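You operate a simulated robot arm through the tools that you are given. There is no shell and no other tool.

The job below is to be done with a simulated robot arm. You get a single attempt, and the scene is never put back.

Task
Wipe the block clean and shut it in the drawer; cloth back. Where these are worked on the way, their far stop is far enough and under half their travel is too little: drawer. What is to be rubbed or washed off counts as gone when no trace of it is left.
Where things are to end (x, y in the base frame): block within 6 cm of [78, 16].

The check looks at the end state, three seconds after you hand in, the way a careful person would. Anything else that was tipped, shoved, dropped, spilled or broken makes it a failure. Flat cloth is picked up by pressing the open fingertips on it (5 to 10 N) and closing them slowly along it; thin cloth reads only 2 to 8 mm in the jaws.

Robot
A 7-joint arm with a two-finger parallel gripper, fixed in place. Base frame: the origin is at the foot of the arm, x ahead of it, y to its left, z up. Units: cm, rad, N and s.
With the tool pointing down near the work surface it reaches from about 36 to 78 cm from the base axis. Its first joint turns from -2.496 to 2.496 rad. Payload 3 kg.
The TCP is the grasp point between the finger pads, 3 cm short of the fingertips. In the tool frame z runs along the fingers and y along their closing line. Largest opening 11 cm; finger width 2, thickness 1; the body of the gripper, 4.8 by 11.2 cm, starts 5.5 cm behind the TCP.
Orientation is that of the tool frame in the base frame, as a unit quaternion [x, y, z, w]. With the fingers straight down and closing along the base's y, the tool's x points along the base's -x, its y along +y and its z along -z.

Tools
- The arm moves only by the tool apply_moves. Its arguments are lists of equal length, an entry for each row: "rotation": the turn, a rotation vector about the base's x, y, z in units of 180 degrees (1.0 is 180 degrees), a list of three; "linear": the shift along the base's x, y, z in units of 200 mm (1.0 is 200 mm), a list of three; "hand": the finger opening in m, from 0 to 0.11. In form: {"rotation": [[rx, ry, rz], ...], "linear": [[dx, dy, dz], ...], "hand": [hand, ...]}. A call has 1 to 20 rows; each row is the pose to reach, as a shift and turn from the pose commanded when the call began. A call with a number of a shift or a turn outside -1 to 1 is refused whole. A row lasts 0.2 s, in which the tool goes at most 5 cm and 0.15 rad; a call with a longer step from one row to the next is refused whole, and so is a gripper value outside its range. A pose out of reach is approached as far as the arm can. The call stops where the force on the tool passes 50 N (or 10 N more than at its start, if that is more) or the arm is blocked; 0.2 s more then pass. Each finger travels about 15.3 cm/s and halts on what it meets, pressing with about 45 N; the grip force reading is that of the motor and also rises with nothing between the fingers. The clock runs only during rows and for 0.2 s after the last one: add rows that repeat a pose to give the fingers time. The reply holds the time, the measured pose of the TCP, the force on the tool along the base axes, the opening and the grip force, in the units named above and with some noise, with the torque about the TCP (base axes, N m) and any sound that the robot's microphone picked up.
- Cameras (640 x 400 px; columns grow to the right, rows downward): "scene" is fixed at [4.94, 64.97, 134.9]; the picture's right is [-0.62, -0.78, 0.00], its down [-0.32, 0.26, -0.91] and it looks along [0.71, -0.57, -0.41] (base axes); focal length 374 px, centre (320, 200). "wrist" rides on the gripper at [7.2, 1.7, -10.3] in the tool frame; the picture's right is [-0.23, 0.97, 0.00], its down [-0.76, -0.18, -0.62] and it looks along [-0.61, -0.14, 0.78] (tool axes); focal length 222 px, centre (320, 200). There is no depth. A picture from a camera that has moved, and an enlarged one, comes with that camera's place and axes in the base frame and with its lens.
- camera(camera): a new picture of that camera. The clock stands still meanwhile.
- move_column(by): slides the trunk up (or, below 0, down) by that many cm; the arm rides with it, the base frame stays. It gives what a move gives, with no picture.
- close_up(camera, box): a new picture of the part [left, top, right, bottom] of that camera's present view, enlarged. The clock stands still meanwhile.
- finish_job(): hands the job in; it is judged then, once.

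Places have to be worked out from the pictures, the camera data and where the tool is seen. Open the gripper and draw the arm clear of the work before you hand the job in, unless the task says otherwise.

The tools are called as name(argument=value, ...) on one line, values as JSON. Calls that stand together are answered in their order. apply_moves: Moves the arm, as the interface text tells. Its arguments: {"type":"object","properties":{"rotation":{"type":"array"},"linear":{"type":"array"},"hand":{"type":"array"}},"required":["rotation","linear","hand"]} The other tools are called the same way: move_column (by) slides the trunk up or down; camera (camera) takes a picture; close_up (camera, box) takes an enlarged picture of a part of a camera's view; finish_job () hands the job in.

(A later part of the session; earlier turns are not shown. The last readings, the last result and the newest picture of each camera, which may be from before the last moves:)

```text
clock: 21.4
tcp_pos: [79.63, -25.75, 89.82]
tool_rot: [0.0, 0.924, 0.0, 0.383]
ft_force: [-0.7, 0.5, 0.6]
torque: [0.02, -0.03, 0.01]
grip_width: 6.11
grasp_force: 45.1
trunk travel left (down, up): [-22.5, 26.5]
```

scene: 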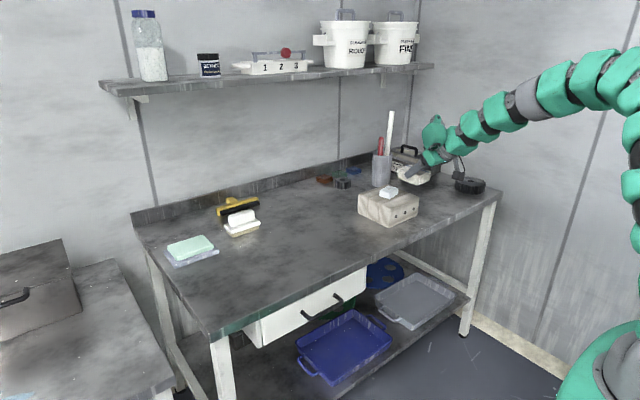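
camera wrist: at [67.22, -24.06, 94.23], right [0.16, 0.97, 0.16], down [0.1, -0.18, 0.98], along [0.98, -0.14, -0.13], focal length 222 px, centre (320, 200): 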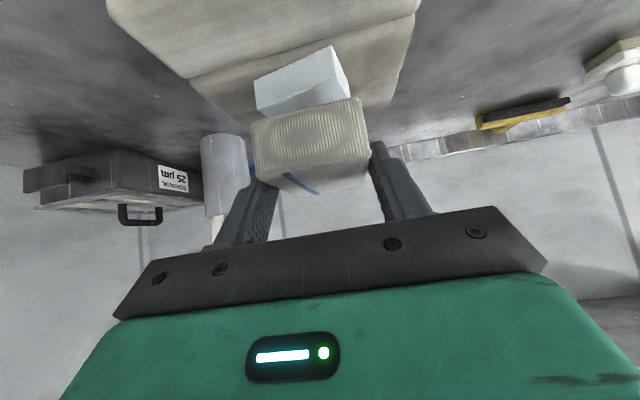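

Still no clear force; I look at the gap in the scene and continue in small steps.

apply_moves(rotation=[[0, 0, 0], [0, 0, 0]], linear=[[0, 0, -0.01], [0, 0, -0.01]], hand=[0.054, 0.054])

close_up(camera="scene", box=[360, 160, 430, 220])

close_up(camera="wrist", box=[220, 20, 400, 210])

```text
clock: 22.0
tcp_pos: [79.71, -25.66, 89.72]
tool_rot: [0.0, 0.923, -0.001, 0.384]
ft_force: [0.9, -1.1, 12.4]
torque: [-0.03, -0.4, 0.01]
grip_width: 6.09
grasp_force: 45.0
trunk travel left (down, up): [-22.5, 26.5]
```

```text
6.67 times, centred on (395, 190) of scene
camera zoom: at [4.94, 64.97, 134.9], right [-0.62, -0.78, 0.0], down [-0.32, 0.26, -0.91], along [0.71, -0.57, -0.41], focal length 2490 px, centre (-180, 267)
```

zoom: 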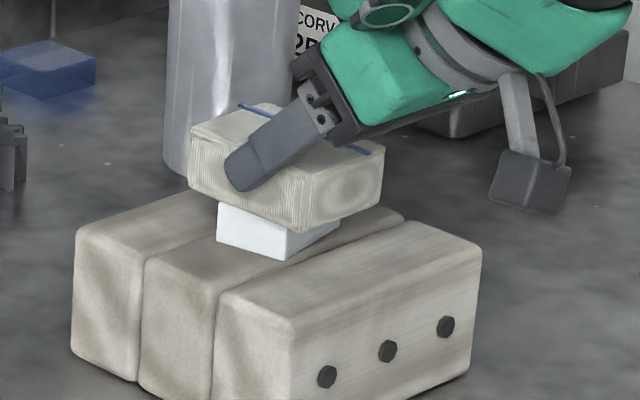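

```text
2.11 times, centred on (310, 115) of wrist
camera zoom: at [67.18, -24.05, 92.0], right [0.16, 0.97, 0.16], down [0.1, -0.18, 0.98], along [0.98, -0.14, -0.12], focal length 468 px, centre (341, 379)
```

zoom: 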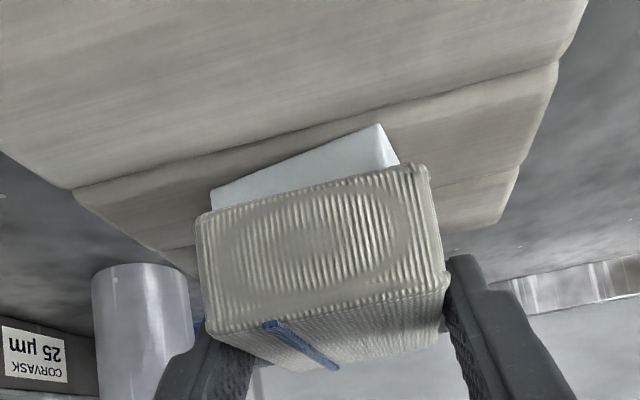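

Contact with about 12 N. I make a gentle trial stroke along y, ±1.2 cm, and look whether the block stays put.

apply_moves(rotation=[[0, 0, 0], [0, 0, 0], [0, 0, 0], [0, 0, 0], [0, 0, 0], [0, 0, 0], [0, 0, 0], [0, 0, 0]], linear=[[0, 0.03, 0], [0, 0.06, 0], [0, 0.03, 0], [0, 0, 0], [0, -0.03, 0], [0, -0.06, 0], [0, -0.03, 0], [0, 0, 0]], hand=[0.054, 0.054, 0.054, 0.054, 0.054, 0.054, 0.054, 0.054])

close_up(camera="scene", box=[360, 160, 430, 220])

close_up(camera="wrist", box=[220, 20, 400, 210])

```text
clock: 23.8
tcp_pos: [79.59, -25.82, 89.75]
tool_rot: [0.001, 0.923, -0.001, 0.384]
ft_force: [-1.9, -8.9, 19.2]
torque: [-0.51, -0.49, -0.2]
grip_width: 6.09
grasp_force: 45.2
trunk travel left (down, up): [-22.5, 26.5]
```

```text
6.67 times, centred on (395, 190) of scene
camera zoom: at [4.94, 64.97, 134.9], right [-0.62, -0.78, 0.0], down [-0.32, 0.26, -0.91], along [0.71, -0.57, -0.41], focal length 2490 px, centre (-180, 267)
```

zoom: 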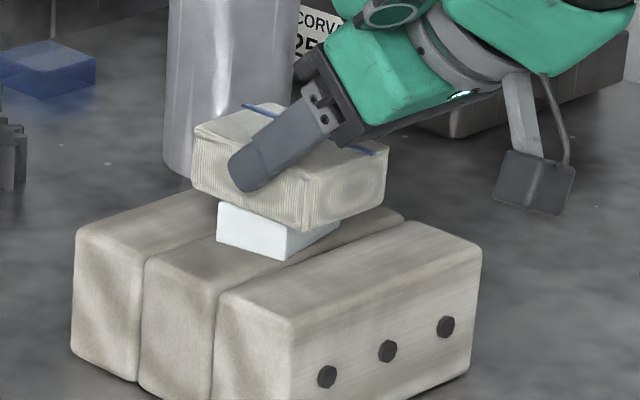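

```text
2.11 times, centred on (310, 115) of wrist
camera zoom: at [67.09, -24.2, 91.98], right [0.16, 0.97, 0.16], down [0.1, -0.18, 0.98], along [0.98, -0.14, -0.12], focal length 468 px, centre (341, 379)
```

zoom: 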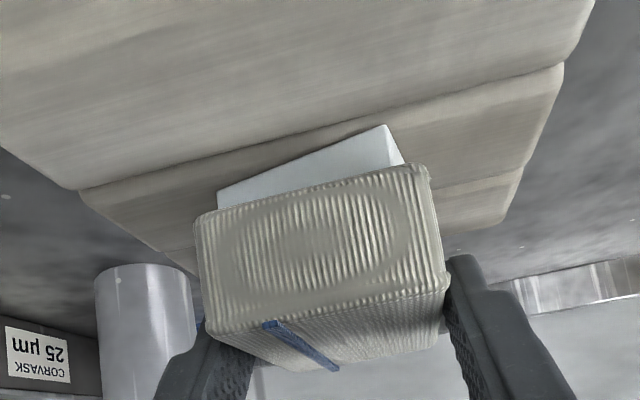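

The block stays put and the friction is about 9 N, so the cloth is truly rubbing. I now do longer strokes along y at several x offsets.

apply_moves(rotation=[[0, 0, 0], [0, 0, 0], [0, 0, 0], [0, 0, 0], [0, 0, 0], [0, 0, 0], [0, 0, 0], [0, 0, 0], [0, 0, 0], [0, 0, 0], [0, 0, 0], [0, 0, 0], [0, 0, 0], [0, 0, 0], [0, 0, 0], [0, 0, 0], [0, 0, 0], [0, 0, 0], [0, 0, 0], [0, 0, 0]], linear=[[0, 0.05, 0], [0, 0.1, 0], [0, 0.05, 0], [0, 0, 0], [0, -0.05, 0], [0, -0.1, 0], [0, -0.05, 0], [0.03, 0, 0], [0.06, 0.05, 0], [0.06, 0.1, 0], [0.06, 0.05, 0], [0.06, 0, 0], [0.06, -0.05, 0], [0.06, -0.1, 0], [0.03, -0.1, 0], [0, -0.1, 0], [-0.04, -0.1, 0], [-0.06, -0.05, 0], [-0.06, 0, 0], [-0.06, 0.05, 0]], hand=[0.054, 0.054, 0.054, 0.054, 0.054, 0.054, 0.054, 0.054, 0.054, 0.054, 0.054, 0.054, 0.054, 0.054, 0.054, 0.054, 0.054, 0.054, 0.054, 0.054])

close_up(camera="scene", box=[360, 160, 430, 220])

close_up(camera="wrist", box=[220, 20, 400, 210])

```text
clock: 28.0
tcp_pos: [78.38, -24.71, 89.77]
tool_rot: [-0.001, 0.924, 0.001, 0.382]
ft_force: [-1.1, -5.7, 17.0]
torque: [-0.43, -0.39, -0.17]
grip_width: 6.11
grasp_force: 45.3
trunk travel left (down, up): [-22.5, 26.5]
```

```text
6.67 times, centred on (395, 190) of scene
camera zoom: at [4.94, 64.97, 134.9], right [-0.62, -0.78, 0.0], down [-0.32, 0.26, -0.91], along [0.71, -0.57, -0.41], focal length 2490 px, centre (-180, 267)
```

zoom: 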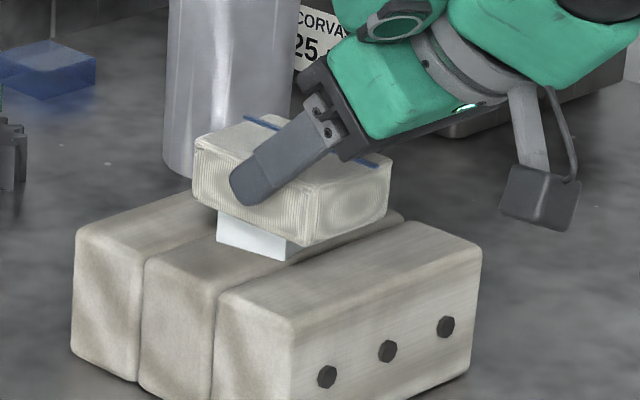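

```text
2.11 times, centred on (310, 115) of wrist
camera zoom: at [65.88, -23.03, 91.98], right [0.16, 0.97, 0.16], down [0.1, -0.18, 0.98], along [0.98, -0.14, -0.12], focal length 468 px, centre (341, 379)
```

zoom: 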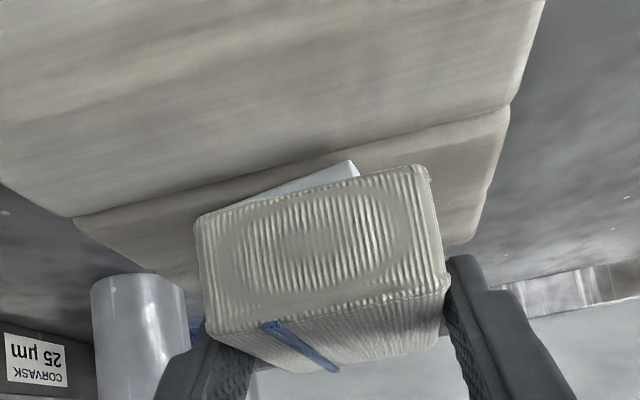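

Still in place with ~17 N. I add strokes along x at several y offsets, then end above the block's middle.

apply_moves(rotation=[[0, 0, 0], [0, 0, 0], [0, 0, 0], [0, 0, 0], [0, 0, 0], [0, 0, 0], [0, 0, 0], [0, 0, 0], [0, 0, 0], [0, 0, 0], [0, 0, 0], [0, 0, 0], [0, 0, 0], [0, 0, 0], [0, 0, 0], [0, 0, 0], [0, 0, 0], [0, 0, 0], [0, 0, 0], [0, 0, 0]], linear=[[0.05, 0.02, 0], [0.1, 0.02, 0], [0.14, 0.02, 0], [0.1, 0, 0], [0.05, 0, 0], [0, 0, 0], [0, -0.04, 0], [0.05, -0.05, 0], [0.1, -0.05, 0], [0.14, -0.05, 0], [0.14, -0.09, 0], [0.1, -0.1, 0], [0.05, -0.1, 0], [0, -0.1, 0], [0, -0.14, 0], [0.05, -0.14, 0], [0.1, -0.14, 0], [0.14, -0.14, 0], [0.1, -0.1, 0], [0.06, -0.05, 0]], hand=[0.054, 0.054, 0.054, 0.054, 0.054, 0.054, 0.054, 0.054, 0.054, 0.054, 0.054, 0.054, 0.054, 0.054, 0.054, 0.054, 0.054, 0.054, 0.054, 0.054])

apply_moves(rotation=[[0, 0, 0], [0, 0, 0], [0, 0, 0], [0, 0, 0], [0, 0, 0], [0, 0, 0]], linear=[[0, 0, 0.05], [0, 0, 0.15], [0, 0, 0.25], [-0.15, 0, 0.35], [-0.3, 0, 0.4], [-0.5, 0, 0.45]], hand=[0.054, 0.054, 0.054, 0.054, 0.054, 0.054])

close_up(camera="scene", box=[360, 175, 420, 220])

camera(camera="wrist")

```text
clock: 32.2
tcp_pos: [79.6, -25.7, 89.63]
tool_rot: [-0.001, 0.924, 0.0, 0.383]
ft_force: [2.3, -4.4, 18.8]
torque: [-0.43, -0.51, -0.07]
grip_width: 6.1
grasp_force: 44.7
trunk travel left (down, up): [-22.5, 26.5]
```

```text
clock: 33.6
tcp_pos: [69.6, -25.73, 98.61]
tool_rot: [0.0, 0.924, 0.0, 0.382]
ft_force: [-0.4, 0.0, -1.5]
torque: [-0.04, -0.01, -0.01]
grip_width: 6.07
grasp_force: 45.1
trunk travel left (down, up): [-22.5, 26.5]
```

```text
8.89 times, centred on (390, 198) of scene
camera zoom: at [4.94, 64.97, 134.9], right [-0.62, -0.78, 0.0], down [-0.32, 0.26, -0.91], along [0.71, -0.57, -0.41], focal length 3320 px, centre (-302, 222)
```

zoom: 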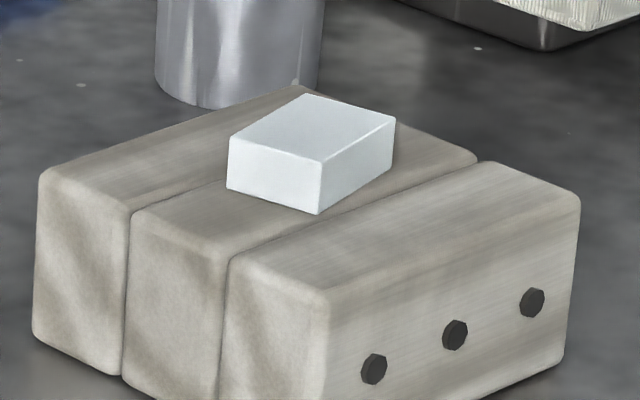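

```text
taken
camera wrist: at [57.15, -24.05, 100.78], right [0.16, 0.97, 0.16], down [0.1, -0.18, 0.98], along [0.98, -0.14, -0.13], focal length 222 px, centre (320, 200)
```

wrist: 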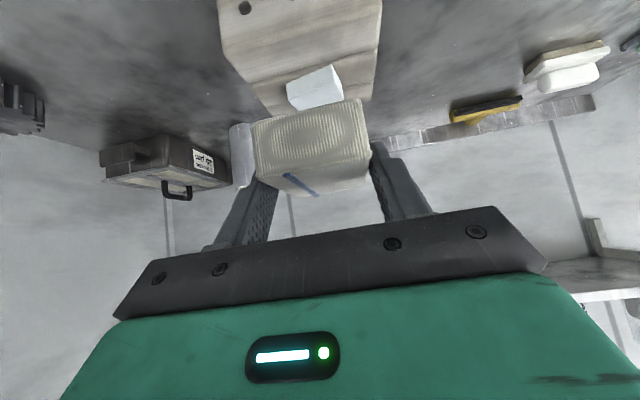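

The top looks clean in the scene view. I enlarge the block in the wrist view to double-check for remaining traces.

close_up(camera="wrist", box=[275, 55, 355, 120])

close_up(camera="scene", box=[375, 180, 405, 203])

```text
6.15 times, centred on (315, 88) of wrist
camera zoom: at [57.15, -24.05, 100.78], right [0.16, 0.97, 0.16], down [0.1, -0.18, 0.98], along [0.98, -0.14, -0.13], focal length 1367 px, centre (351, 892)
```

zoom: 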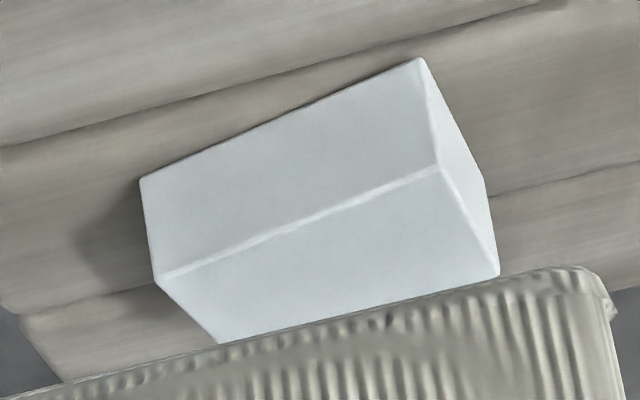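

```text
16.00 times, centred on (390, 192) of scene
camera zoom: at [4.94, 64.97, 134.9], right [-0.62, -0.78, 0.0], down [-0.32, 0.26, -0.91], along [0.71, -0.57, -0.41], focal length 5976 px, centre (-800, 336)
```

zoom: 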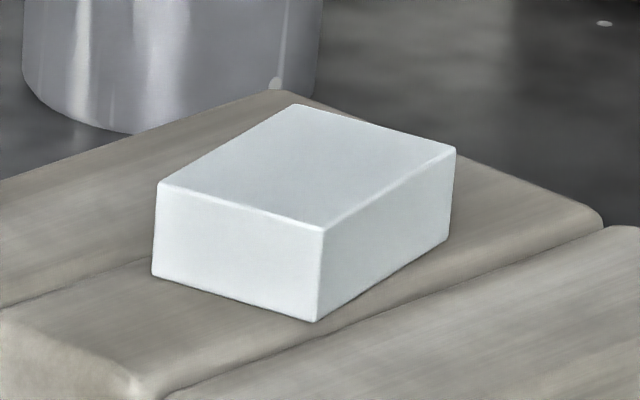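

The block is spotless on every visible face. Now I carry the cloth back along +y to its spot.

apply_moves(rotation=[[0, 0, 0], [0, 0, 0], [0, 0, 0], [0, 0, 0], [0, 0, 0]], linear=[[0, 0.2, 0], [0, 0.4, 0], [0, 0.6, 0], [0, 0.8, 0], [0, 1.0, 0]], hand=[0.054, 0.054, 0.054, 0.054, 0.054])

apply_moves(rotation=[[0, 0, 0], [0, 0, 0], [0, 0, 0], [0, 0, 0], [0, 0, 0]], linear=[[0, 0.2, 0], [0, 0.4, 0], [0, 0.6, 0], [0, 0.8, 0], [0, 1.0, 0]], hand=[0.054, 0.054, 0.054, 0.054, 0.054])

apply_moves(rotation=[[0, 0, 0], [0, 0, 0], [0, 0, 0], [0, 0, 0], [0, 0, 0]], linear=[[0, 0.2, 0], [0, 0.4, 0], [0, 0.6, 0], [0, 0.8, 0], [0, 1.0, 0]], hand=[0.054, 0.054, 0.054, 0.054, 0.054])

```text
clock: 34.8
tcp_pos: [69.76, -5.84, 98.59]
tool_rot: [0.001, 0.924, 0.0, 0.383]
ft_force: [0.2, -1.3, -0.4]
torque: [0.07, 0.02, 0.06]
grip_width: 6.12
grasp_force: 45.0
trunk travel left (down, up): [-22.5, 26.5]
```

```text
clock: 36.0
tcp_pos: [69.64, 14.31, 98.65]
tool_rot: [0.0, 0.924, 0.0, 0.382]
ft_force: [-0.2, -0.4, -0.9]
torque: [0.04, 0.03, 0.0]
grip_width: 6.09
grasp_force: 44.9
trunk travel left (down, up): [-22.5, 26.5]
```

```text
clock: 37.2
tcp_pos: [69.45, 34.27, 98.42]
tool_rot: [0.001, 0.924, 0.0, 0.382]
ft_force: [0.0, -0.5, 0.0]
torque: [0.07, 0.02, 0.03]
grip_width: 6.1
grasp_force: 45.1
trunk travel left (down, up): [-22.5, 26.5]
```

At y≈34 now. I move above the cloth's original place and lower to about 2 cm above the release height.

apply_moves(rotation=[[0, 0, 0], [0, 0, 0], [0, 0, 0], [0, 0, 0], [0, 0, 0], [0, 0, 0], [0, 0, 0]], linear=[[0.15, 0.12, -0.03], [0.3, 0.24, -0.1], [0.368, 0.29, -0.25], [0.368, 0.29, -0.42], [0.368, 0.29, -0.6], [0.368, 0.29, -0.75], [0.368, 0.29, -0.83]], hand=[0.054, 0.054, 0.054, 0.054, 0.054, 0.054, 0.054])

close_up(camera="scene", box=[160, 210, 270, 310])

```text
clock: 38.8
tcp_pos: [77.0, 40.11, 81.85]
tool_rot: [0.0, 0.924, 0.0, 0.383]
ft_force: [0.0, 0.7, -0.6]
torque: [0.02, -0.01, 0.01]
grip_width: 6.09
grasp_force: 45.1
trunk travel left (down, up): [-22.5, 26.5]
```

```text
4.00 times, centred on (215, 260) of scene
camera zoom: at [4.94, 64.97, 134.9], right [-0.62, -0.78, 0.0], down [-0.32, 0.26, -0.91], along [0.71, -0.57, -0.41], focal length 1494 px, centre (740, -40)
```

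zoom: 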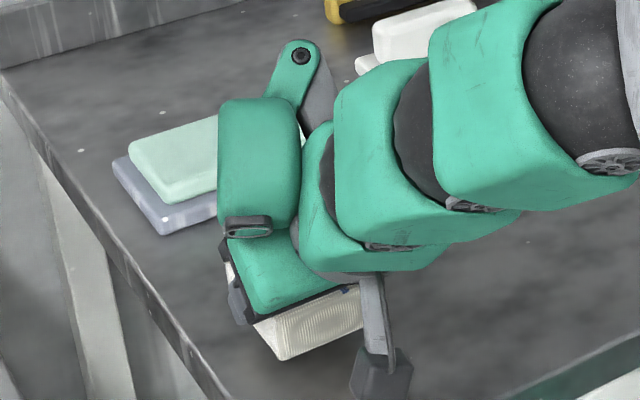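

I lower carefully toward 80.2, watching for table contact.

apply_moves(rotation=[[0, 0, 0], [0, 0, 0], [0, 0, 0]], linear=[[0, 0, -0.04], [0, 0, -0.07], [0, 0, -0.08]], hand=[0.054, 0.054, 0.054])

```text
clock: 39.6
tcp_pos: [77.02, 40.05, 80.22]
tool_rot: [0.0, 0.924, 0.001, 0.382]
ft_force: [0.5, 1.0, -0.9]
torque: [-0.01, 0.01, -0.01]
grip_width: 6.13
grasp_force: 44.9
trunk travel left (down, up): [-22.5, 26.5]
```

No contact yet at 80.2; one more millimetre, then check the force.

apply_moves(rotation=[[0, 0, 0], [0, 0, 0]], linear=[[-0.003, 0.004, -0.006], [-0.003, 0.004, -0.01]], hand=[0.054, 0.054])

```text
clock: 40.2
tcp_pos: [77.11, 40.2, 80.17]
tool_rot: [0.0, 0.924, 0.0, 0.382]
ft_force: [0.3, -0.5, -0.5]
torque: [0.0, -0.02, 0.01]
grip_width: 6.08
grasp_force: 45.6
trunk travel left (down, up): [-22.5, 26.5]
```

Still no force; I lower another 1.5 mm in two steps.

apply_moves(rotation=[[0, 0, 0], [0, 0, 0]], linear=[[0, 0, -0.005], [0, 0, -0.007]], hand=[0.054, 0.054])

```text
clock: 40.8
tcp_pos: [77.0, 40.17, 80.12]
tool_rot: [0.0, 0.924, 0.0, 0.382]
ft_force: [0.3, -0.4, -0.1]
torque: [0.07, 0.04, -0.02]
grip_width: 6.09
grasp_force: 45.4
trunk travel left (down, up): [-22.5, 26.5]
```

I go 1 mm lower and then open the fingers slowly to let the cloth rest.

apply_moves(rotation=[[0, 0, 0], [0, 0, 0], [0, 0, 0], [0, 0, 0], [0, 0, 0]], linear=[[0, 0, -0.005], [0, 0, -0.006], [0, 0, -0.006], [0, 0, -0.006], [0, 0, -0.006]], hand=[0.054, 0.06, 0.066, 0.08, 0.1])

close_up(camera="wrist", box=[160, 0, 520, 220])

```text
clock: 42.0
tcp_pos: [76.95, 40.12, 79.93]
tool_rot: [0.001, 0.924, -0.001, 0.383]
ft_force: [-0.4, 0.2, -0.8]
torque: [0.0, 0.03, -0.02]
grip_width: 10.01
grasp_force: 0.1
trunk travel left (down, up): [-22.5, 26.5]
```

```text
1.78 times, centred on (340, 110) of wrist
camera zoom: at [64.49, 41.81, 82.17], right [0.16, 0.97, 0.16], down [0.1, -0.18, 0.98], along [0.98, -0.14, -0.12], focal length 395 px, centre (284, 360)
```

zoom: 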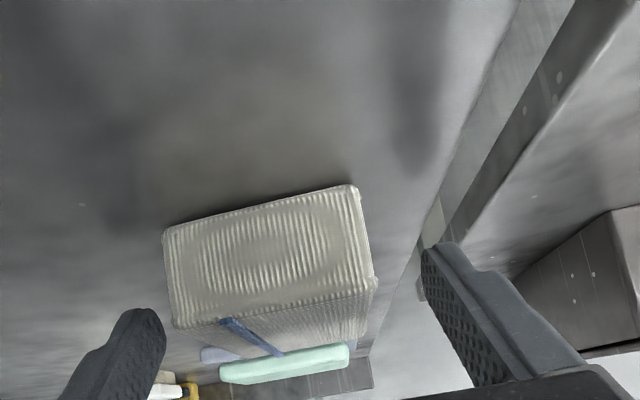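

The cloth is back where it was. I withdraw up and back along the tool axis, then look at it from above.

apply_moves(rotation=[[0, 0, 0], [0, 0, 0], [0, 0, 0], [0, 0, 0], [0, 0, 0], [0, 0, 0]], linear=[[-0.05, 0, 0.05], [-0.15, 0, 0.15], [-0.3, 0, 0.3], [-0.45, 0, 0.45], [-0.65, -0.05, 0.55], [-0.85, -0.15, 0.65]], hand=[0.11, 0.11, 0.11, 0.11, 0.11, 0.11])

camera(camera="wrist")

close_up(camera="scene", box=[180, 260, 250, 315])

```text
clock: 43.4
tcp_pos: [60.05, 37.16, 92.86]
tool_rot: [-0.001, 0.924, 0.001, 0.382]
ft_force: [0.5, 0.3, -0.6]
torque: [0.0, -0.01, 0.03]
grip_width: 10.99
grasp_force: 0.0
trunk travel left (down, up): [-22.5, 26.5]
```

```text
taken
camera wrist: at [47.53, 38.87, 95.14], right [0.16, 0.97, 0.16], down [0.1, -0.18, 0.98], along [0.98, -0.14, -0.13], focal length 222 px, centre (320, 200)
```

wrist: 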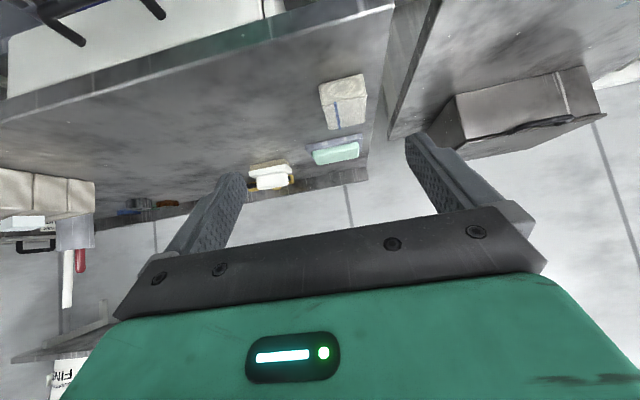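

```text
7.27 times, centred on (215, 288) of scene
camera zoom: at [4.94, 64.97, 134.9], right [-0.62, -0.78, 0.0], down [-0.32, 0.26, -0.91], along [0.71, -0.57, -0.41], focal length 2716 px, centre (1084, -436)
```

zoom: 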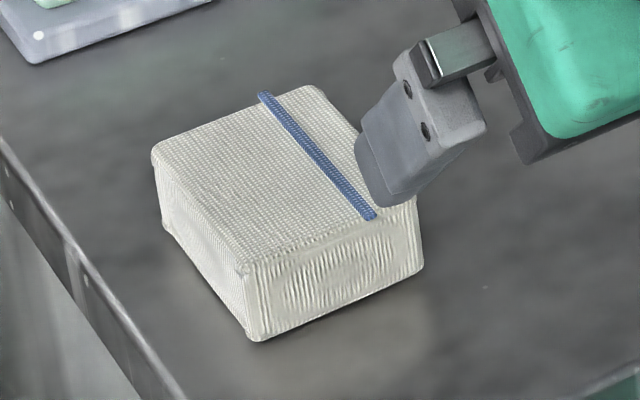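

The cloth is within a few mm of its original place and flat. Now I move to the front of the drawer at y≈16 and look at the handle from a low view.

apply_moves(rotation=[[0, 0, 0], [0, 0, 0], [0, 0, 0], [0, 0, 0], [0, 0, 0], [0, 0, 0]], linear=[[-0.12, -0.15, 0], [-0.24, -0.35, 0], [-0.36, -0.55, 0], [-0.45, -0.75, 0], [-0.5, -0.92, -0.05], [-0.5, -1.0, -0.2]], hand=[0.11, 0.09, 0.06, 0.03, 0.0, 0.0])

apply_moves(rotation=[[0, 0, 0], [0, 0, 0], [0, 0, 0]], linear=[[0, -0.03, -0.2], [0, -0.05, -0.4], [0, -0.05, -0.5]], hand=[0.0, 0.0, 0.0])

camera(camera="wrist")

camera(camera="scene")

```text
clock: 44.8
tcp_pos: [49.95, 17.8, 89.85]
tool_rot: [-0.001, 0.924, 0.0, 0.382]
ft_force: [0.7, -0.3, -0.5]
torque: [-0.02, 0.0, -0.02]
grip_width: 0.0
grasp_force: 37.5
out of reach, approached as far as the arm can: row 6
trunk travel left (down, up): [-22.5, 26.5]
```

```text
clock: 45.6
tcp_pos: [50.79, 18.08, 83.03]
tool_rot: [0.001, 0.924, 0.0, 0.382]
ft_force: [0.0, -1.1, 0.0]
torque: [0.0, -0.04, 0.0]
grip_width: 0.0
grasp_force: 38.1
out of reach, approached as far as the arm can: row 1, 2, 3
trunk travel left (down, up): [-22.5, 26.5]
```

```text
taken
camera wrist: at [38.31, 19.73, 85.26], right [0.16, 0.97, 0.16], down [0.1, -0.18, 0.98], along [0.98, -0.14, -0.13], focal length 222 px, centre (320, 200)
```

wrist: 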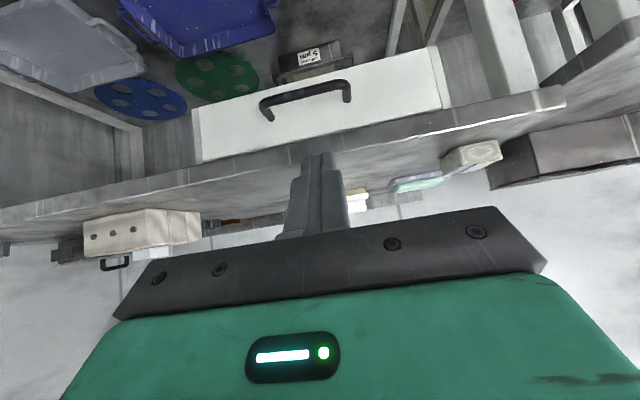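

```text
taken
```

scene: 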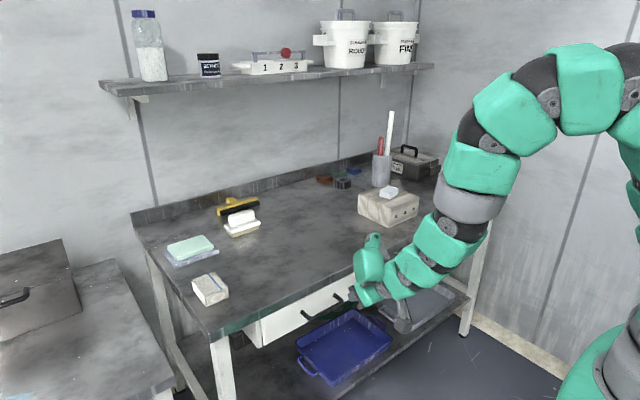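

The tilted low pose is limited here, so I will lower the trunk to bring the hand down. First I enlarge the drawer front from this view to fix its position.

close_up(camera="wrist", box=[180, 30, 460, 170])

```text
2.29 times, centred on (320, 100) of wrist
camera zoom: at [38.31, 19.73, 85.26], right [0.16, 0.97, 0.16], down [0.1, -0.18, 0.98], along [0.98, -0.14, -0.13], focal length 508 px, centre (320, 429)
```

zoom: 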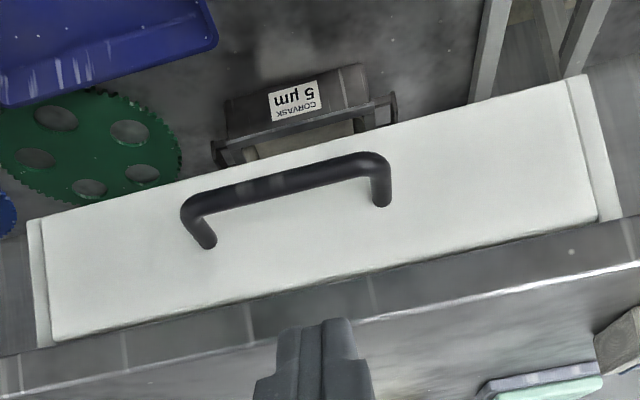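

Bar at (63.7, 16.4, 68.5), drawer front x≈67.7 spanning y -1 to 33, z 64 to 73. I raise the hand a bit and lower the trunk 20 cm so the tilted hand works at handle height.

apply_moves(rotation=[[0, 0, 0], [0, 0, 0], [0, 0, 0]], linear=[[0, -0.02, 0.2], [0.05, -0.06, 0.4], [0.1, -0.08, 0.5]], hand=[0.0, 0.0, 0.0])

move_column(by=-18)

camera(camera="scene")

camera(camera="wrist")

```text
clock: 46.4
tcp_pos: [52.83, 16.37, 93.03]
tool_rot: [0.0, 0.924, 0.0, 0.383]
ft_force: [-0.3, -0.3, -0.5]
torque: [-0.03, 0.0, 0.01]
grip_width: 0.0
grasp_force: 37.8
trunk travel left (down, up): [-22.5, 26.5]
```

```text
clock: 48.4
tcp_pos: [52.81, 16.27, 74.84]
tool_rot: [-0.001, 0.924, 0.0, 0.383]
ft_force: [0.0, 0.9, -0.5]
torque: [0.0, 0.01, 0.02]
grip_width: 0.01
grasp_force: 38.0
trunk travel left (down, up): [-4.5, 44.5]
```

```text
taken
```

scene: 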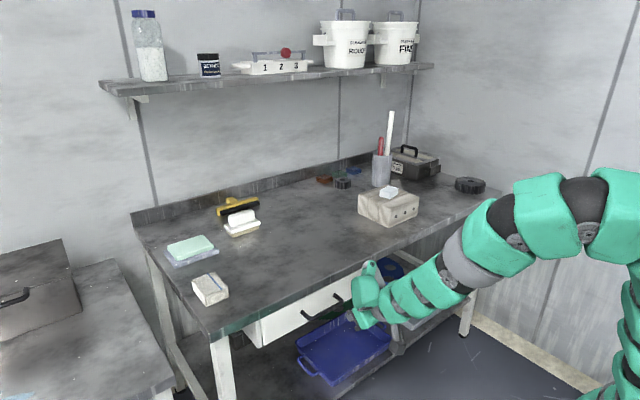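

```text
taken
camera wrist: at [40.34, 18.05, 77.17], right [0.16, 0.97, 0.16], down [0.1, -0.18, 0.98], along [0.98, -0.14, -0.12], focal length 222 px, centre (320, 200)
```

wrist: 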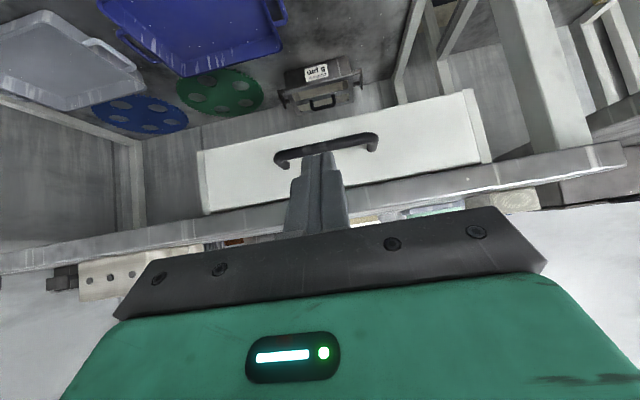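

The hand is at (52.8, 16.3, 74.8). I move to the pre-hook pose (59.2, 16.3, 75.7), in line above the bar, and look again.

apply_moves(rotation=[[0, 0, 0], [0, 0, 0], [0, 0, 0]], linear=[[0.1, 0, 0.043], [0.22, 0, 0.043], [0.32, 0, 0.043]], hand=[0.0, 0.0, 0.0])

close_up(camera="scene", box=[230, 230, 420, 350])

close_up(camera="wrist", box=[200, 60, 480, 240])

```text
clock: 49.2
tcp_pos: [59.19, 16.54, 75.81]
tool_rot: [0.0, 0.924, 0.0, 0.383]
ft_force: [-0.1, -0.2, 0.6]
torque: [0.0, -0.01, 0.0]
grip_width: 0.02
grasp_force: 37.3
trunk travel left (down, up): [-4.5, 44.5]
```

```text
3.33 times, centred on (325, 290) of scene
camera zoom: at [4.94, 64.97, 134.9], right [-0.62, -0.78, 0.0], down [-0.32, 0.26, -0.91], along [0.71, -0.57, -0.41], focal length 1245 px, centre (303, -100)
```

zoom: 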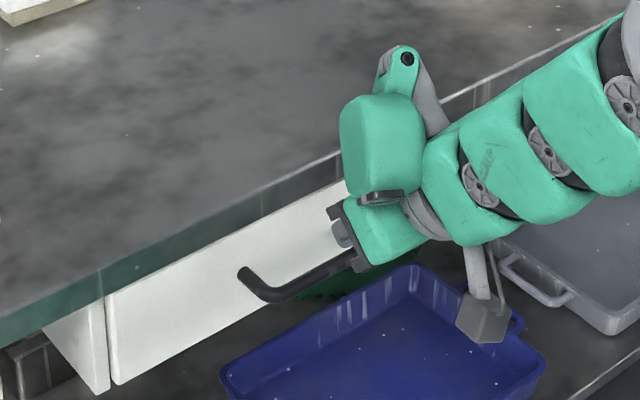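

```text
2.22 times, centred on (340, 150) of wrist
camera zoom: at [46.78, 18.11, 78.04], right [0.16, 0.97, 0.16], down [0.1, -0.18, 0.98], along [0.98, -0.14, -0.12], focal length 494 px, centre (276, 311)
```

zoom: 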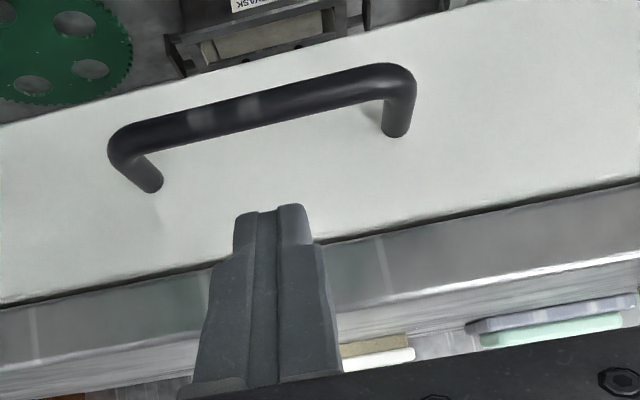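

The bar and fingers line up as computed. I slide the closed fingers along the tool axis, over and behind the bar.

apply_moves(rotation=[[0, 0, 0], [0, 0, 0], [0, 0, 0], [0, 0, 0], [0, 0, 0]], linear=[[0.05, 0, -0.05], [0.1, 0, -0.1], [0.15, 0, -0.15], [0.2, 0, -0.2], [0.25, 0, -0.25]], hand=[0.0, 0.0, 0.0, 0.0, 0.0])

close_up(camera="wrist", box=[200, 30, 480, 240])

close_up(camera="scene", box=[230, 230, 420, 350])

```text
clock: 50.4
tcp_pos: [64.17, 16.47, 70.85]
tool_rot: [-0.001, 0.924, 0.0, 0.382]
ft_force: [0.8, 0.0, 0.3]
torque: [0.02, 0.0, -0.04]
grip_width: 0.01
grasp_force: 38.1
trunk travel left (down, up): [-4.5, 44.5]
```

```text
1.90 times, centred on (340, 135) of wrist
camera zoom: at [51.8, 18.12, 73.03], right [0.16, 0.97, 0.16], down [0.1, -0.18, 0.98], along [0.98, -0.14, -0.12], focal length 423 px, centre (282, 324)
```

zoom: 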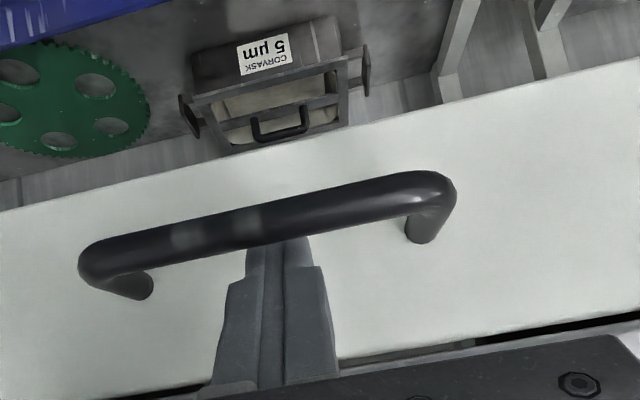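

```text
3.33 times, centred on (325, 290) of scene
camera zoom: at [4.94, 64.97, 134.9], right [-0.62, -0.78, 0.0], down [-0.32, 0.26, -0.91], along [0.71, -0.57, -0.41], focal length 1245 px, centre (303, -100)
```

zoom: 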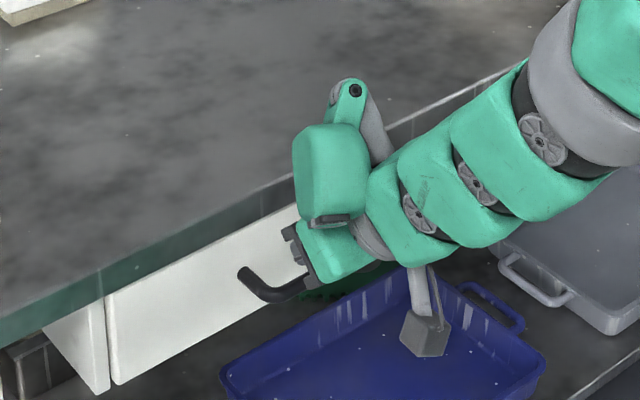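

The fingertips are behind the bar with no contact force. I pull toward -x slowly, 4 cm first.

apply_moves(rotation=[[0, 0, 0], [0, 0, 0], [0, 0, 0], [0, 0, 0], [0, 0, 0], [0, 0, 0]], linear=[[-0.03, 0, 0], [-0.06, 0, 0], [-0.09, 0, 0], [-0.13, 0, 0], [-0.17, 0, 0], [-0.2, 0, 0]], hand=[0.0, 0.0, 0.0, 0.0, 0.0, 0.0])

close_up(camera="scene", box=[230, 230, 420, 350])

close_up(camera="wrist", box=[200, 30, 480, 240])

```text
clock: 51.8
tcp_pos: [60.17, 16.32, 70.66]
tool_rot: [-0.001, 0.924, 0.0, 0.382]
ft_force: [-0.1, 0.3, 0.1]
torque: [-0.02, 0.0, 0.03]
grip_width: 0.0
grasp_force: 37.7
trunk travel left (down, up): [-4.5, 44.5]
```

```text
3.33 times, centred on (325, 290) of scene
camera zoom: at [4.94, 64.97, 134.9], right [-0.62, -0.78, 0.0], down [-0.32, 0.26, -0.91], along [0.71, -0.57, -0.41], focal length 1245 px, centre (303, -100)
```

zoom: 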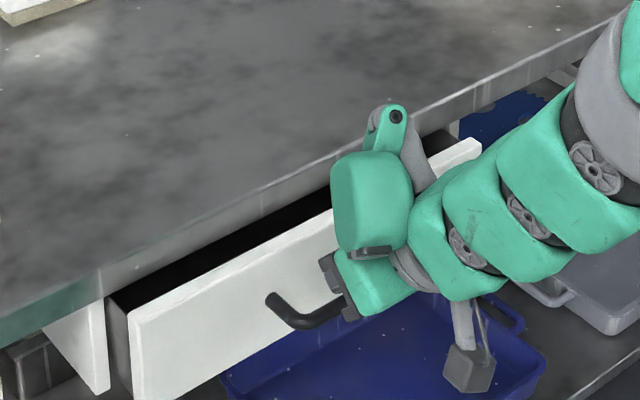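

```text
1.90 times, centred on (340, 135) of wrist
camera zoom: at [47.74, 17.99, 73.0], right [0.16, 0.97, 0.16], down [0.1, -0.18, 0.98], along [0.98, -0.14, -0.13], focal length 423 px, centre (282, 324)
```

zoom: 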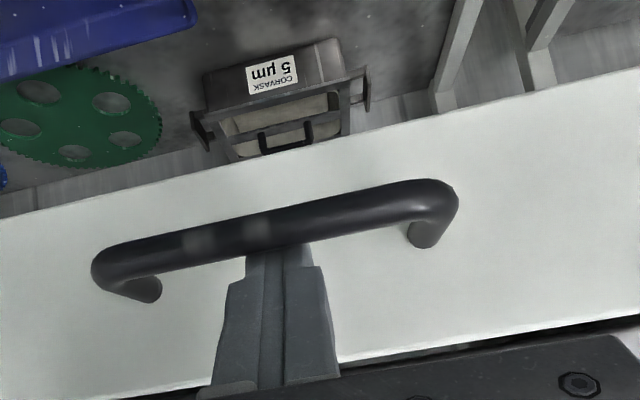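

The drawer follows easily. I keep pulling another 10 cm at a steady pace.

apply_moves(rotation=[[0, 0, 0], [0, 0, 0], [0, 0, 0], [0, 0, 0], [0, 0, 0], [0, 0, 0], [0, 0, 0], [0, 0, 0], [0, 0, 0], [0, 0, 0], [0, 0, 0], [0, 0, 0]], linear=[[-0.04, 0, 0], [-0.08, 0, 0], [-0.12, 0, 0], [-0.17, 0, 0], [-0.22, 0, 0], [-0.27, 0, 0], [-0.32, 0, 0], [-0.37, 0, 0], [-0.42, 0, 0], [-0.46, 0, 0], [-0.49, 0, 0], [-0.5, 0, 0]], hand=[0.0, 0.0, 0.0, 0.0, 0.0, 0.0, 0.0, 0.0, 0.0, 0.0, 0.0, 0.0])

camera(camera="scene")

camera(camera="wrist")

```text
clock: 54.4
tcp_pos: [51.08, 16.4, 70.88]
tool_rot: [0.001, 0.924, 0.0, 0.383]
ft_force: [0.3, 0.0, 0.9]
torque: [-0.01, 0.01, 0.0]
grip_width: 0.0
grasp_force: 37.4
out of reach, approached as far as the arm can: row 11, 12
trunk travel left (down, up): [-4.5, 44.5]
```

```text
taken
```

scene: 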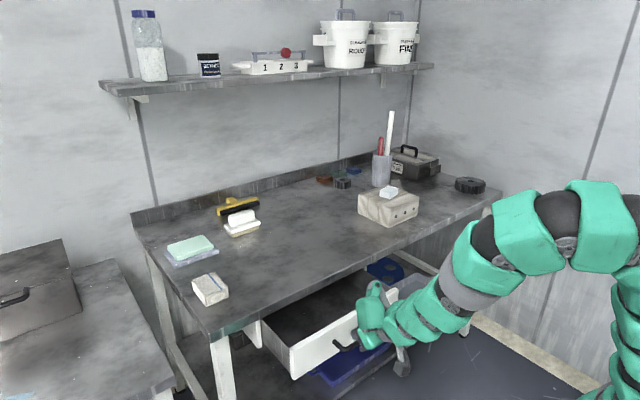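

```text
taken
camera wrist: at [38.54, 18.09, 73.01], right [0.16, 0.97, 0.16], down [0.1, -0.18, 0.98], along [0.98, -0.14, -0.12], focal length 222 px, centre (320, 200)
```

wrist: 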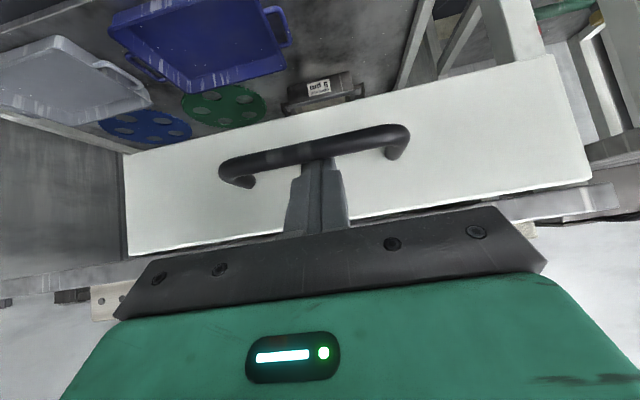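

The drawer is open about 12.7 cm (bar at x≈51) and the tilted pose is at its limit. I lift straight up out of the handle and turn the tool to straight down for the rest of the pull.

apply_moves(rotation=[[0, 0, 0], [0, 0, 0], [0, 0, 0], [0, 0, 0]], linear=[[0, 0, 0.1], [0, 0, 0.3], [0, 0, 0.5], [0.1, 0, 0.7]], hand=[0.0, 0.0, 0.0, 0.0])

apply_moves(rotation=[[0, 0.042, 0], [0, 0.084, 0], [0, 0.126, 0], [0, 0.168, 0], [0, 0.21, 0], [0, 0.25, 0]], linear=[[0, 0, 0], [0, 0, 0], [0, 0, 0], [0, 0, 0], [0, 0, 0], [0, 0, 0]], hand=[0.0, 0.0, 0.0, 0.0, 0.0, 0.0])

camera(camera="wrist")

camera(camera="scene")

```text
clock: 55.4
tcp_pos: [52.96, 16.52, 84.84]
tool_rot: [0.001, 0.924, -0.001, 0.382]
ft_force: [0.5, 0.2, 0.1]
torque: [-0.01, 0.01, 0.01]
grip_width: 0.0
grasp_force: 37.0
trunk travel left (down, up): [-4.5, 44.5]
```

```text
clock: 56.8
tcp_pos: [53.0, 16.46, 84.89]
tool_rot: [0.0, 1.0, 0.001, 0.0]
ft_force: [-0.4, 0.7, -0.9]
torque: [-0.04, -0.02, 0.0]
grip_width: 0.0
grasp_force: 38.1
trunk travel left (down, up): [-4.5, 44.5]
```

```text
taken
camera wrist: at [45.74, 18.05, 95.22], right [0.23, 0.97, 0.0], down [0.76, -0.18, 0.62], along [0.61, -0.14, -0.78], focal length 222 px, centre (320, 200)
```

wrist: 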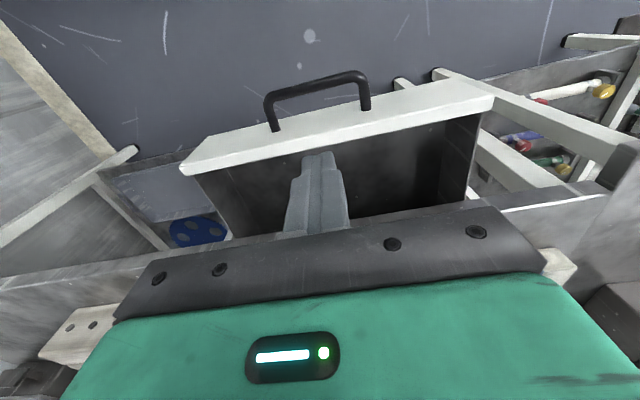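

```text
taken
```

scene: 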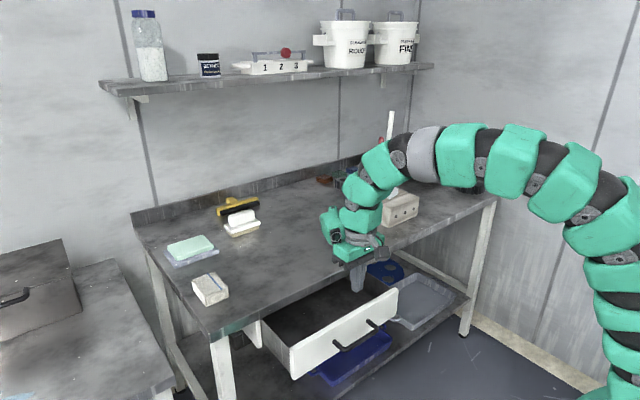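

I enlarge the handle and drawer top in this view to get the present bar and front panel positions.

close_up(camera="wrist", box=[170, 60, 510, 250])

close_up(camera="scene", box=[230, 250, 430, 390])

```text
1.88 times, centred on (340, 155) of wrist
camera zoom: at [45.74, 18.05, 95.22], right [0.23, 0.97, 0.0], down [0.76, -0.18, 0.62], along [0.61, -0.14, -0.78], focal length 418 px, centre (282, 285)
```

zoom: 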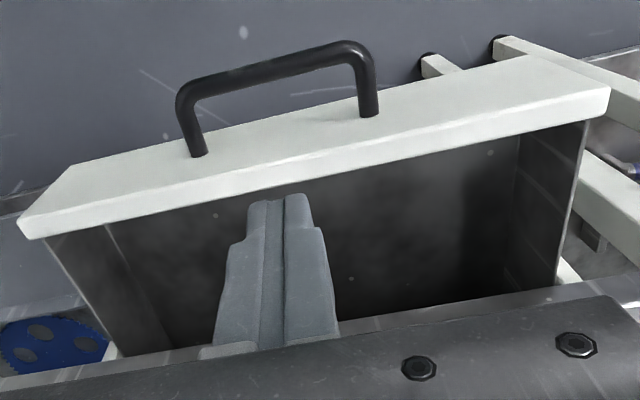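

```text
2.86 times, centred on (330, 320) of scene
camera zoom: at [4.94, 64.97, 134.9], right [-0.62, -0.78, 0.0], down [-0.32, 0.26, -0.91], along [0.71, -0.57, -0.41], focal length 1067 px, centre (291, -143)
```

zoom: 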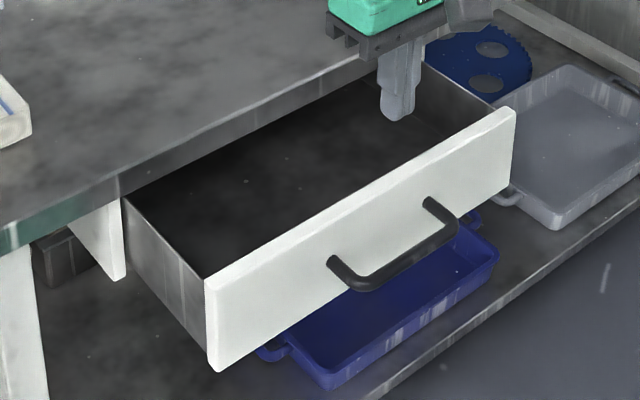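

The bar is at x=51.0, front panel about x=55. I lower the straight fingers into the gap behind the bar.

apply_moves(rotation=[[0, 0, 0], [0, 0, 0], [0, 0, 0], [0, 0, 0], [0, 0, 0]], linear=[[0, 0, -0.2], [0, 0, -0.4], [0, 0, -0.55], [0, 0, -0.66], [0, 0, -0.74]], hand=[0.0, 0.0, 0.0, 0.0, 0.0])

close_up(camera="wrist", box=[170, 60, 510, 250])

```text
clock: 58.0
tcp_pos: [53.06, 16.45, 69.95]
tool_rot: [-0.001, 1.0, 0.0, 0.0]
ft_force: [-0.7, 0.5, -0.4]
torque: [0.01, -0.02, 0.01]
grip_width: 0.01
grasp_force: 37.6
trunk travel left (down, up): [-4.5, 44.5]
```

```text
1.88 times, centred on (340, 155) of wrist
camera zoom: at [45.82, 18.12, 80.32], right [0.23, 0.97, 0.0], down [0.76, -0.18, 0.62], along [0.61, -0.14, -0.78], focal length 418 px, centre (282, 285)
```

zoom: 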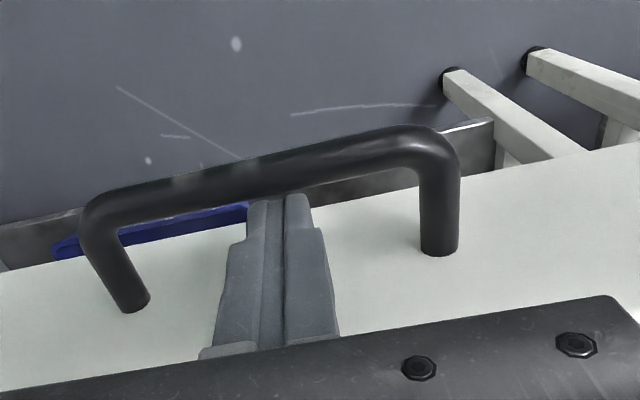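

The fingers are in the gap behind the bar with no contact. I pull toward -x another 11 cm in even steps.

apply_moves(rotation=[[0, 0, 0], [0, 0, 0], [0, 0, 0], [0, 0, 0], [0, 0, 0], [0, 0, 0], [0, 0, 0], [0, 0, 0], [0, 0, 0], [0, 0, 0], [0, 0, 0]], linear=[[-0.04, 0, 0], [-0.09, 0, 0], [-0.14, 0, 0], [-0.19, 0, 0], [-0.24, 0, 0], [-0.29, 0, 0], [-0.34, 0, 0], [-0.39, 0, 0], [-0.44, 0, 0], [-0.49, 0, 0], [-0.54, 0, 0]], hand=[0.0, 0.0, 0.0, 0.0, 0.0, 0.0, 0.0, 0.0, 0.0, 0.0, 0.0])

camera(camera="scene")

camera(camera="wrist")

```text
clock: 60.4
tcp_pos: [42.21, 16.49, 69.87]
tool_rot: [0.001, 1.0, 0.0, 0.0]
ft_force: [0.8, 0.0, -0.5]
torque: [0.02, 0.0, -0.02]
grip_width: 0.0
grasp_force: 37.6
trunk travel left (down, up): [-4.5, 44.5]
```

```text
taken
```

scene: 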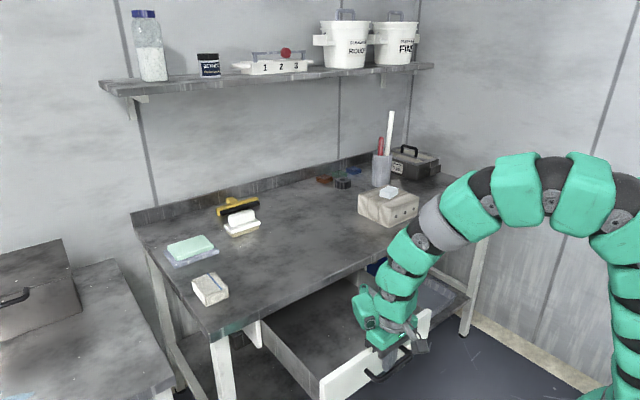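

```text
taken
camera wrist: at [34.9, 18.08, 80.36], right [0.23, 0.97, 0.0], down [0.76, -0.18, 0.62], along [0.61, -0.14, -0.78], focal length 222 px, centre (320, 200)
```

wrist: 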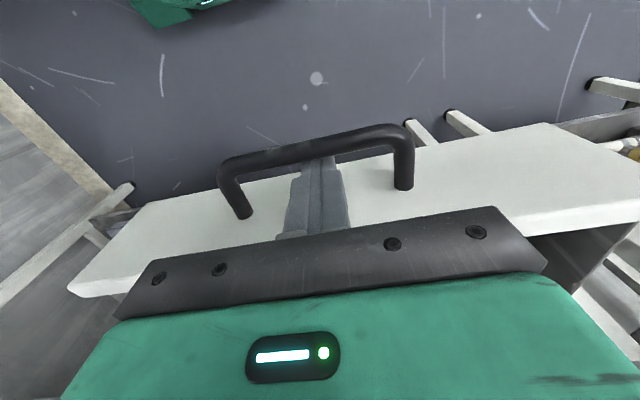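

The drawer is open about 23 cm and has met no stop. I pull on toward its end stop, watching the force.

apply_moves(rotation=[[0, 0, 0], [0, 0, 0], [0, 0, 0], [0, 0, 0], [0, 0, 0], [0, 0, 0], [0, 0, 0], [0, 0, 0], [0, 0, 0]], linear=[[-0.04, 0, 0], [-0.08, 0, 0], [-0.12, 0, 0], [-0.16, 0, 0], [-0.2, 0, 0], [-0.24, 0, 0], [-0.28, 0, 0], [-0.32, 0, 0], [-0.36, 0, 0]], hand=[0.0, 0.0, 0.0, 0.0, 0.0, 0.0, 0.0, 0.0, 0.0])

camera(camera="scene")

camera(camera="wrist")

```text
clock: 61.6
tcp_pos: [39.2, 16.47, 70.2]
tool_rot: [0.0, 1.0, 0.001, 0.009]
ft_force: [18.4, -1.7, -5.9]
torque: [0.04, -0.36, -0.02]
grip_width: 0.0
grasp_force: 37.3
trunk travel left (down, up): [-4.5, 44.5]
stopped in row 5: the force on the tool passed its limit at 61 N (the readings are from after the stop); the commanded pose is now the measured one
```

```text
taken
```

scene: 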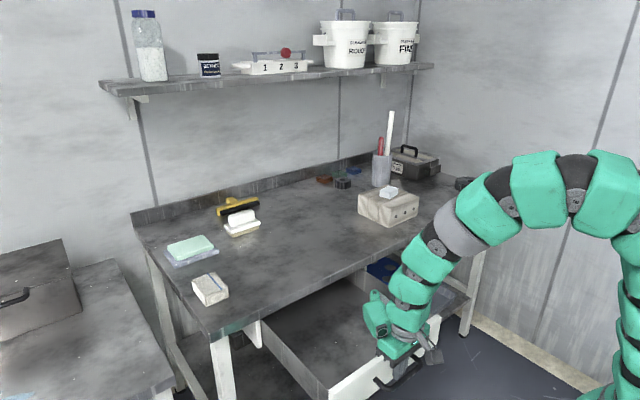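

```text
taken
camera wrist: at [31.81, 18.04, 80.38], right [0.23, 0.97, 0.01], down [0.75, -0.18, 0.64], along [0.62, -0.14, -0.77], focal length 222 px, centre (320, 200)
```

wrist: 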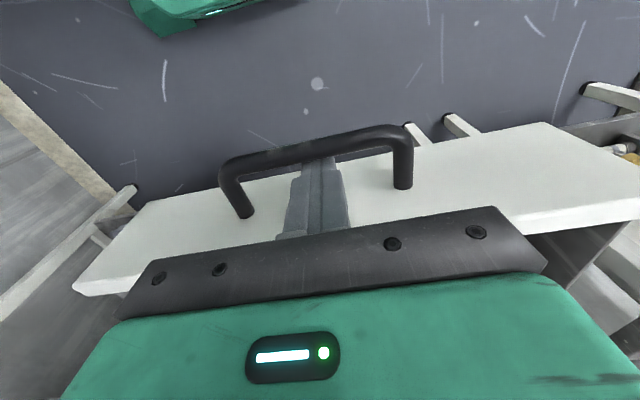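

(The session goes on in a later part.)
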